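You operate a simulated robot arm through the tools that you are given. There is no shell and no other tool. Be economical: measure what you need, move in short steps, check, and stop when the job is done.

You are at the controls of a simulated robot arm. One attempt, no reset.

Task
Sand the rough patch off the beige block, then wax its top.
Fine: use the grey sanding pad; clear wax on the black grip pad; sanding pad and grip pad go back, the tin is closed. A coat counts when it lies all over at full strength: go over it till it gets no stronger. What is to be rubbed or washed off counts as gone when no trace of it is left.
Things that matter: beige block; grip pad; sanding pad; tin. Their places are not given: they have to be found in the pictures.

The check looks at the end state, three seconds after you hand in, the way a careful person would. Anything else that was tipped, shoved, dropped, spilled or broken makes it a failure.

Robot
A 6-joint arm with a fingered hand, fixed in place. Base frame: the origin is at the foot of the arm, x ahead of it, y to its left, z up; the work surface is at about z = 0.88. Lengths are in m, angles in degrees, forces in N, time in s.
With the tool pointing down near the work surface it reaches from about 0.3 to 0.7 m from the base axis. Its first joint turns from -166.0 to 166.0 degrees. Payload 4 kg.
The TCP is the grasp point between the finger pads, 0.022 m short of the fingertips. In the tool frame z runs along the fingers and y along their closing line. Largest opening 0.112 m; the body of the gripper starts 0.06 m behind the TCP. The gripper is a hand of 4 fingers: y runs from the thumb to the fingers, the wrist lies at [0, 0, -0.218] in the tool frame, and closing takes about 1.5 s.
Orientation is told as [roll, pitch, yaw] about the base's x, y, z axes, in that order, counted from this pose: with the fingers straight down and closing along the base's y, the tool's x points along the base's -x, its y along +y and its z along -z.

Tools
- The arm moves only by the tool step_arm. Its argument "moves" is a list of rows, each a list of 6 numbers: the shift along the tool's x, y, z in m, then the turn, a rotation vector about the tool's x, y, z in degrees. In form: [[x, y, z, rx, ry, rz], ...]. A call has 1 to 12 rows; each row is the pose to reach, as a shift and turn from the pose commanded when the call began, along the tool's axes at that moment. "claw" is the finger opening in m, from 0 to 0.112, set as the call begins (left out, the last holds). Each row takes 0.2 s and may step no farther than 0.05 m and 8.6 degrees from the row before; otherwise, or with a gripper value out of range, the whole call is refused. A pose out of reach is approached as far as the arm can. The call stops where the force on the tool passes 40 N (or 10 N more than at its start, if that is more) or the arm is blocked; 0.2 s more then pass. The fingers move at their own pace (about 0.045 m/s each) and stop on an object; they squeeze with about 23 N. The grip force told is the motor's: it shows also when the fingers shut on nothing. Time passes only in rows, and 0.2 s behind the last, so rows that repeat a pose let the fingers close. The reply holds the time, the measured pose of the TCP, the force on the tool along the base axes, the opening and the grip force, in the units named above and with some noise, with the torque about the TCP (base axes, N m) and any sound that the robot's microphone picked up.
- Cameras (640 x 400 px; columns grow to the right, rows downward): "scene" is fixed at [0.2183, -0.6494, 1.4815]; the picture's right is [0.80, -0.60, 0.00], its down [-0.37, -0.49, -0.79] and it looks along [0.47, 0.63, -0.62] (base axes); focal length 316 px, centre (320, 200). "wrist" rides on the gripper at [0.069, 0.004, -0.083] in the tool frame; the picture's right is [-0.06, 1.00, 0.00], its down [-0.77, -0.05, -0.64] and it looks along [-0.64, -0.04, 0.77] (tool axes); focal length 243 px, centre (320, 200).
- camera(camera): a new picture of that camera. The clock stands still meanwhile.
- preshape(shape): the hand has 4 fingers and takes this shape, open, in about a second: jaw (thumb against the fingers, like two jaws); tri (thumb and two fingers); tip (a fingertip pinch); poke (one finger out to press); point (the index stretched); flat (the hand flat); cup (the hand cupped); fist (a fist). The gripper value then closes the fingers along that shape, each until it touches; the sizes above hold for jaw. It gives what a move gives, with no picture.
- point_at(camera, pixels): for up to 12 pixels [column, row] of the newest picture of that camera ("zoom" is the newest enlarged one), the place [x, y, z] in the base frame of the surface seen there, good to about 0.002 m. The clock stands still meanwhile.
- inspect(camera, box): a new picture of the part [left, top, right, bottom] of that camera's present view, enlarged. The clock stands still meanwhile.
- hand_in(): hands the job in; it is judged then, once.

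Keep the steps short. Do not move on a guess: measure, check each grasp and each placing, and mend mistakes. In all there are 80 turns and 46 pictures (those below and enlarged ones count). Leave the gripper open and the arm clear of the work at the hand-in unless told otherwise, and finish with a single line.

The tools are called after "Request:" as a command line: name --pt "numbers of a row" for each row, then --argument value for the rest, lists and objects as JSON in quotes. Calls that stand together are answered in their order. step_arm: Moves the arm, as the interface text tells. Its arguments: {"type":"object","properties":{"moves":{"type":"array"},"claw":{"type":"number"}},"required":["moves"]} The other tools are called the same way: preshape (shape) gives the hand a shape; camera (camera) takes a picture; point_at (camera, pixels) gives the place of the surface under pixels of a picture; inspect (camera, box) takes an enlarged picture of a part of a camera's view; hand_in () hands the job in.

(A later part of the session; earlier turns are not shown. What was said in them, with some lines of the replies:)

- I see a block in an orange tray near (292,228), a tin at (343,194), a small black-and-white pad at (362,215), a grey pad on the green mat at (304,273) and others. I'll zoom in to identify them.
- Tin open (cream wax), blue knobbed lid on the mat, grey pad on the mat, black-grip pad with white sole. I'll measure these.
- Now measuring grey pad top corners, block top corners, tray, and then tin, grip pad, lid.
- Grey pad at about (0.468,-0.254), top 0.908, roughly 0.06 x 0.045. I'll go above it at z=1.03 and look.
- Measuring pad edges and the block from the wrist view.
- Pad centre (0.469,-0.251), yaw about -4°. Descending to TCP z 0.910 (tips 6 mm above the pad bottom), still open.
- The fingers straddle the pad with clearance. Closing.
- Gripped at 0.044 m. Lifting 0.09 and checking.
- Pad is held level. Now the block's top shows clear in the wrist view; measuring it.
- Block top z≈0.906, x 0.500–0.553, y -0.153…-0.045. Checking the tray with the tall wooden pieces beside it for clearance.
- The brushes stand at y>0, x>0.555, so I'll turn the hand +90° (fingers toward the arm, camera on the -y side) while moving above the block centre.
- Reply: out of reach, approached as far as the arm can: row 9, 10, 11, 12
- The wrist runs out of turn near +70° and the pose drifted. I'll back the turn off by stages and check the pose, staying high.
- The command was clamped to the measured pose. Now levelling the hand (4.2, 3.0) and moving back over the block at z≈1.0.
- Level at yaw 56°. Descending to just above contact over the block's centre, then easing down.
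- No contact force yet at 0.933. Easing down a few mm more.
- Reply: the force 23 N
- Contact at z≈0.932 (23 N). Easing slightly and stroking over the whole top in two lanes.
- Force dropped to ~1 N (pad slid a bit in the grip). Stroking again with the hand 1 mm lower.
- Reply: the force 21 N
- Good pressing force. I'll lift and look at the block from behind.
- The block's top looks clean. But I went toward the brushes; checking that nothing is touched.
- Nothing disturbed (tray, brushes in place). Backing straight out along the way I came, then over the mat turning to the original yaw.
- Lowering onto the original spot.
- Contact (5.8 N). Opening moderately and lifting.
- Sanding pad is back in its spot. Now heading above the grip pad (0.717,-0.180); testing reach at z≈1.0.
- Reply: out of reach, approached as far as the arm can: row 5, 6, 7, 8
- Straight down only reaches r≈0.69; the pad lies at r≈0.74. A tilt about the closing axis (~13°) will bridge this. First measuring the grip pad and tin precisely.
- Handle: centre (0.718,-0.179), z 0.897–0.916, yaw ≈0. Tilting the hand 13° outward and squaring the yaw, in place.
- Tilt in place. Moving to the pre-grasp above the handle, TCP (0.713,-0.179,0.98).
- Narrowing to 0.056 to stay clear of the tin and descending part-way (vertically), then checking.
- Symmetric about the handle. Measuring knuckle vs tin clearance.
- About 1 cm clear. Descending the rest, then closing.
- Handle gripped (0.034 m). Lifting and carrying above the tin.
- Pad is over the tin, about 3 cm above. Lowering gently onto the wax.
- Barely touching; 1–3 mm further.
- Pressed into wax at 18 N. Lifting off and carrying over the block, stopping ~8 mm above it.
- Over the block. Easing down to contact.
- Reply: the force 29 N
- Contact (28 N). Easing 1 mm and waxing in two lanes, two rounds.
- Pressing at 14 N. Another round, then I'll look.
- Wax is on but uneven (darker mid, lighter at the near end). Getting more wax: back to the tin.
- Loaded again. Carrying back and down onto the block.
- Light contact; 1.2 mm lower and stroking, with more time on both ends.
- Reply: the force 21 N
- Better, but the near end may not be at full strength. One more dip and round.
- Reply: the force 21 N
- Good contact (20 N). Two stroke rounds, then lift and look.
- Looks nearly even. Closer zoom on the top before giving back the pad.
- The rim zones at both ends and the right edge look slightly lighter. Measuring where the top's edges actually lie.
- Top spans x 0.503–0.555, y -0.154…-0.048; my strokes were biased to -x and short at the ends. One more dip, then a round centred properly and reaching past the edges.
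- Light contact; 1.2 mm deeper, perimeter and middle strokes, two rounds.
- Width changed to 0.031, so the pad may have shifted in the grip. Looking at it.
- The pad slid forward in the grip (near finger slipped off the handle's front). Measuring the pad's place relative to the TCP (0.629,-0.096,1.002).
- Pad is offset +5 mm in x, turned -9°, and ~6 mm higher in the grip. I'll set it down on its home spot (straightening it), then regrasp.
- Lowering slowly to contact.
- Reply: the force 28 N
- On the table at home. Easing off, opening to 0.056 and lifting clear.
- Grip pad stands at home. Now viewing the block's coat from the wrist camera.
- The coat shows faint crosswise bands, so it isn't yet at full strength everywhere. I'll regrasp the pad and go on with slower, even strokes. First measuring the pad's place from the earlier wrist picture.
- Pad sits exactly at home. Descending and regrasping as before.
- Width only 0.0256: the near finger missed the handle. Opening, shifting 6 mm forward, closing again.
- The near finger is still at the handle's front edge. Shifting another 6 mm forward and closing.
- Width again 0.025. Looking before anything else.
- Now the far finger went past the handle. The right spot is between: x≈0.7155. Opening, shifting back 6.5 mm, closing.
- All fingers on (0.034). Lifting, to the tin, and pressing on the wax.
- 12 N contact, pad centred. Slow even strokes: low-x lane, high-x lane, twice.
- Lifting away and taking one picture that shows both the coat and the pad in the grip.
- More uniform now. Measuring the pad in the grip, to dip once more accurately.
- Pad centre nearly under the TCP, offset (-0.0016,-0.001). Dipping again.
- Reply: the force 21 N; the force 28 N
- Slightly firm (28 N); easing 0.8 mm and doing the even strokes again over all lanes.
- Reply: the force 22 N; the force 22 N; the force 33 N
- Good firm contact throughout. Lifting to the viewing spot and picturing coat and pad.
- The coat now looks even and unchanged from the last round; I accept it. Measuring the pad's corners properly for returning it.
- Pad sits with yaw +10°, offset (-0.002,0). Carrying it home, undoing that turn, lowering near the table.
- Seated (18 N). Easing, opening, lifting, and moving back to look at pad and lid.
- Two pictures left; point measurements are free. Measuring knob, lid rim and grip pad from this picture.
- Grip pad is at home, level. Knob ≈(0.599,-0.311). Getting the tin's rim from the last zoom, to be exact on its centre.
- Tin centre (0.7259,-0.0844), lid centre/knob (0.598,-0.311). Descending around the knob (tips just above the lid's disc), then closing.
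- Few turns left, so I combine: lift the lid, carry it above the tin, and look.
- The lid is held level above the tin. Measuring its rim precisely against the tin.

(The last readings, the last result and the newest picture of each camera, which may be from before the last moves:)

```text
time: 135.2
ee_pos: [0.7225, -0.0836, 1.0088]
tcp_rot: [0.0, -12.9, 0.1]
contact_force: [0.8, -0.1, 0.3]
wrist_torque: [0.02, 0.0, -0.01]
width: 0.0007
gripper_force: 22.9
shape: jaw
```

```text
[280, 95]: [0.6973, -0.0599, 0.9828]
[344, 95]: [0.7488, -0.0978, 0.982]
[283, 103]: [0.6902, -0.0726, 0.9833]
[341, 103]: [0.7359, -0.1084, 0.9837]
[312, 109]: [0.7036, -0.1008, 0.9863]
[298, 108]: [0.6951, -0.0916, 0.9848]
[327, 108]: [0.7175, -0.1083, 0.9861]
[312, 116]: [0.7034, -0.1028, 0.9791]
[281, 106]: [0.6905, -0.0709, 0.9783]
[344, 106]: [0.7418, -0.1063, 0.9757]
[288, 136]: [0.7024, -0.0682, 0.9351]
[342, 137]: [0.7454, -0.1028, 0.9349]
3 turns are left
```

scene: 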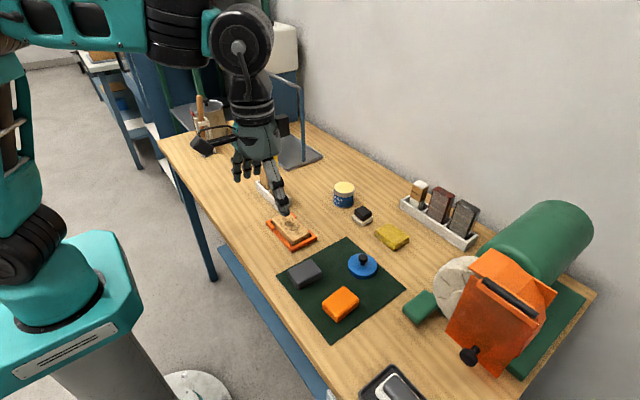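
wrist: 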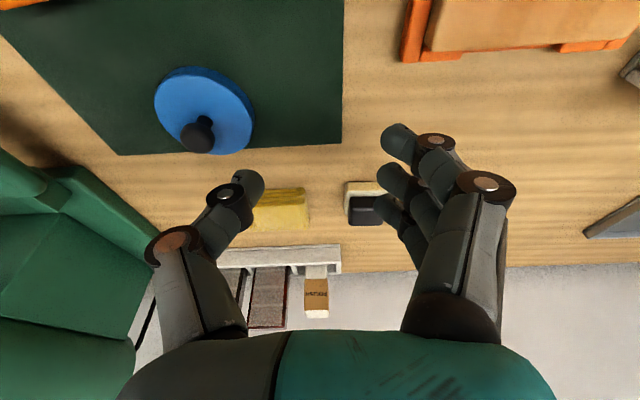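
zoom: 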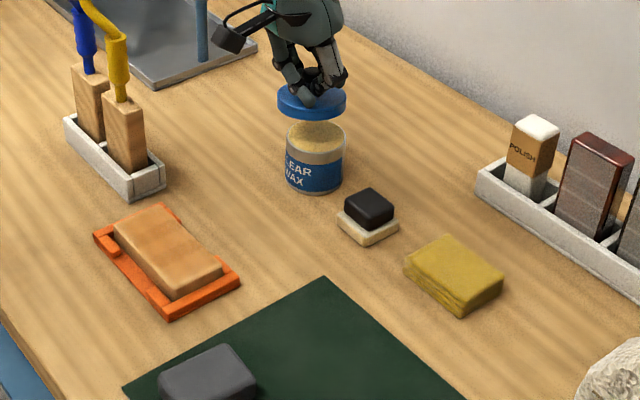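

Lid centre ≈(0.723,-0.0785) vs tin (0.726,-0.0845): shifting (+3,-6) mm, lowering gently until seated, then my last picture.

Request:
step_arm --pt "-0.0029 -0.006 0.0007 0 0 0" --pt "0.0016 -0.006 0.0202 0 0 0" --pt "0.0043 -0.006 0.0319 0 0 0" --pt "0.0052 -0.006 0.0358 0 0 0" --pt "0.0059 -0.006 0.0387 0 0 0" --pt "0.0064 -0.006 0.0406 0 0 0" --pt "0.0068 -0.006 0.0426 0 0 0" --pt "0.007 -0.006 0.0436 0 0 0" --pt "0.0073 -0.006 0.0446 0 0 0" --pt "0.0073 -0.006 0.0446 0 0 0"

Request:
inspect --camera "scene" --box '[318, 158, 378, 208]'

Request:
point_at --camera "zoom" --pixels '[[200, 180], [220, 200], [240, 180], [260, 200], [280, 180], [300, 200], [320, 180], [220, 220], [260, 220], [300, 220], [180, 160], [240, 160]]'

```text
time: 137.4
ee_pos: [0.7246, -0.0897, 0.9635]
tcp_rot: [0.1, -13.3, 0.2]
contact_force: [0.7, -3.0, 15.8]
wrist_torque: [0.46, -0.08, -0.06]
width: 0.0017
gripper_force: 22.6
shape: jaw
```

```text
8.00 times, centred on (348, 183) of scene
```

zoom: 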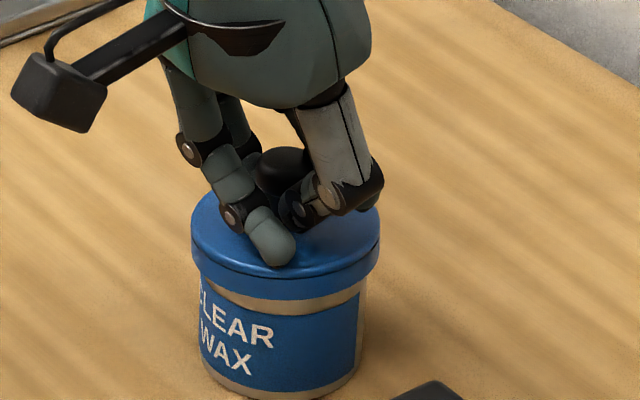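

```text
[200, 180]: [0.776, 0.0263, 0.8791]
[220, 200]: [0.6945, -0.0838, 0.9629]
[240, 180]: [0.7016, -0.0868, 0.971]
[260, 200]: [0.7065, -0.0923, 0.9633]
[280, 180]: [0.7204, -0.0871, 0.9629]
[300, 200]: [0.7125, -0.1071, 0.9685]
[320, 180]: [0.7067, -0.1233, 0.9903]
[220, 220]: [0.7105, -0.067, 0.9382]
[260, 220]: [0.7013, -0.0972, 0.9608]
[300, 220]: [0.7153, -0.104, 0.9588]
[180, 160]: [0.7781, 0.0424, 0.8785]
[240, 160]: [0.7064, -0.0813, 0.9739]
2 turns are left
```

The lid sits over the tin, top at z≈0.938, with 16 N seating force. A small final press, then release, lift straight off and retreat.

Request:
step_arm --pt "0.0002 0 0.0008 0 0 0" --pt "0.0003 0 0.0013 0 0 0" --pt "0.0003 0 0.0013 0 0 0" --pt "0 0 0 0 0 0"

Request:
step_arm --pt "0 0 0 0 0 0" --pt "0 0 0 0 0 0" --pt "0 0 0 0 0 0" --pt "0 0 0 0 0 0" --pt "0 0 0 0 0 0" --pt "-0.0025 0 -0.011 0 0 0" --pt "-0.0068 0 -0.0292 0 0 0" --pt "-0.0135 0 -0.0584 0 0 0" --pt "0.0089 0 -0.0945 0 0 0" --pt "0.0434 0 -0.1229 0 0 0" --pt "0.0872 0 -0.133 0 0 0" --claw 0.05

Request:
step_arm --pt "0.04 -0.02 -0.01 0 0 0" --pt "0.08 -0.04 -0.02 0 0 0" --pt "0.12 -0.06 -0.03 0 0 0" --pt "0.12 -0.06 -0.03 0 0 0" --pt "0.12 -0.06 -0.03 0 0 0" --claw 0.11

```text
time: 138.4
ee_pos: [0.7235, -0.0915, 0.963]
tcp_rot: [0.1, -13.1, 0.1]
contact_force: [1.4, -3.4, 18.1]
wrist_torque: [0.47, -0.14, -0.11]
width: 0.0023
gripper_force: 23.5
shape: jaw
heard: snap
```

```text
time: 140.8
ee_pos: [0.6093, -0.0914, 1.0746]
tcp_rot: [0.1, -13.0, 0.1]
contact_force: [0.1, -0.6, -1.0]
wrist_torque: [-0.04, -0.01, 0.0]
width: 0.0494
gripper_force: 0.1
shape: jaw
```

```text
time: 142.0
ee_pos: [0.4851, -0.1527, 1.0764]
tcp_rot: [0.0, -13.0, 0.1]
contact_force: [0.9, -0.1, 0.6]
wrist_torque: [0.02, -0.01, -0.02]
width: 0.1099
gripper_force: 0.0
shape: jaw
1 turns are left
```

The lid snapped shut, the gripper is open and the arm is clear. Handing in.

Request:
hand_in

```text
The job is handed in.
```

The block is sanded and waxed, both pads are back in place and the tin lid snapped shut; the wax looked even in the last picture, but I could not check it up close at the end.
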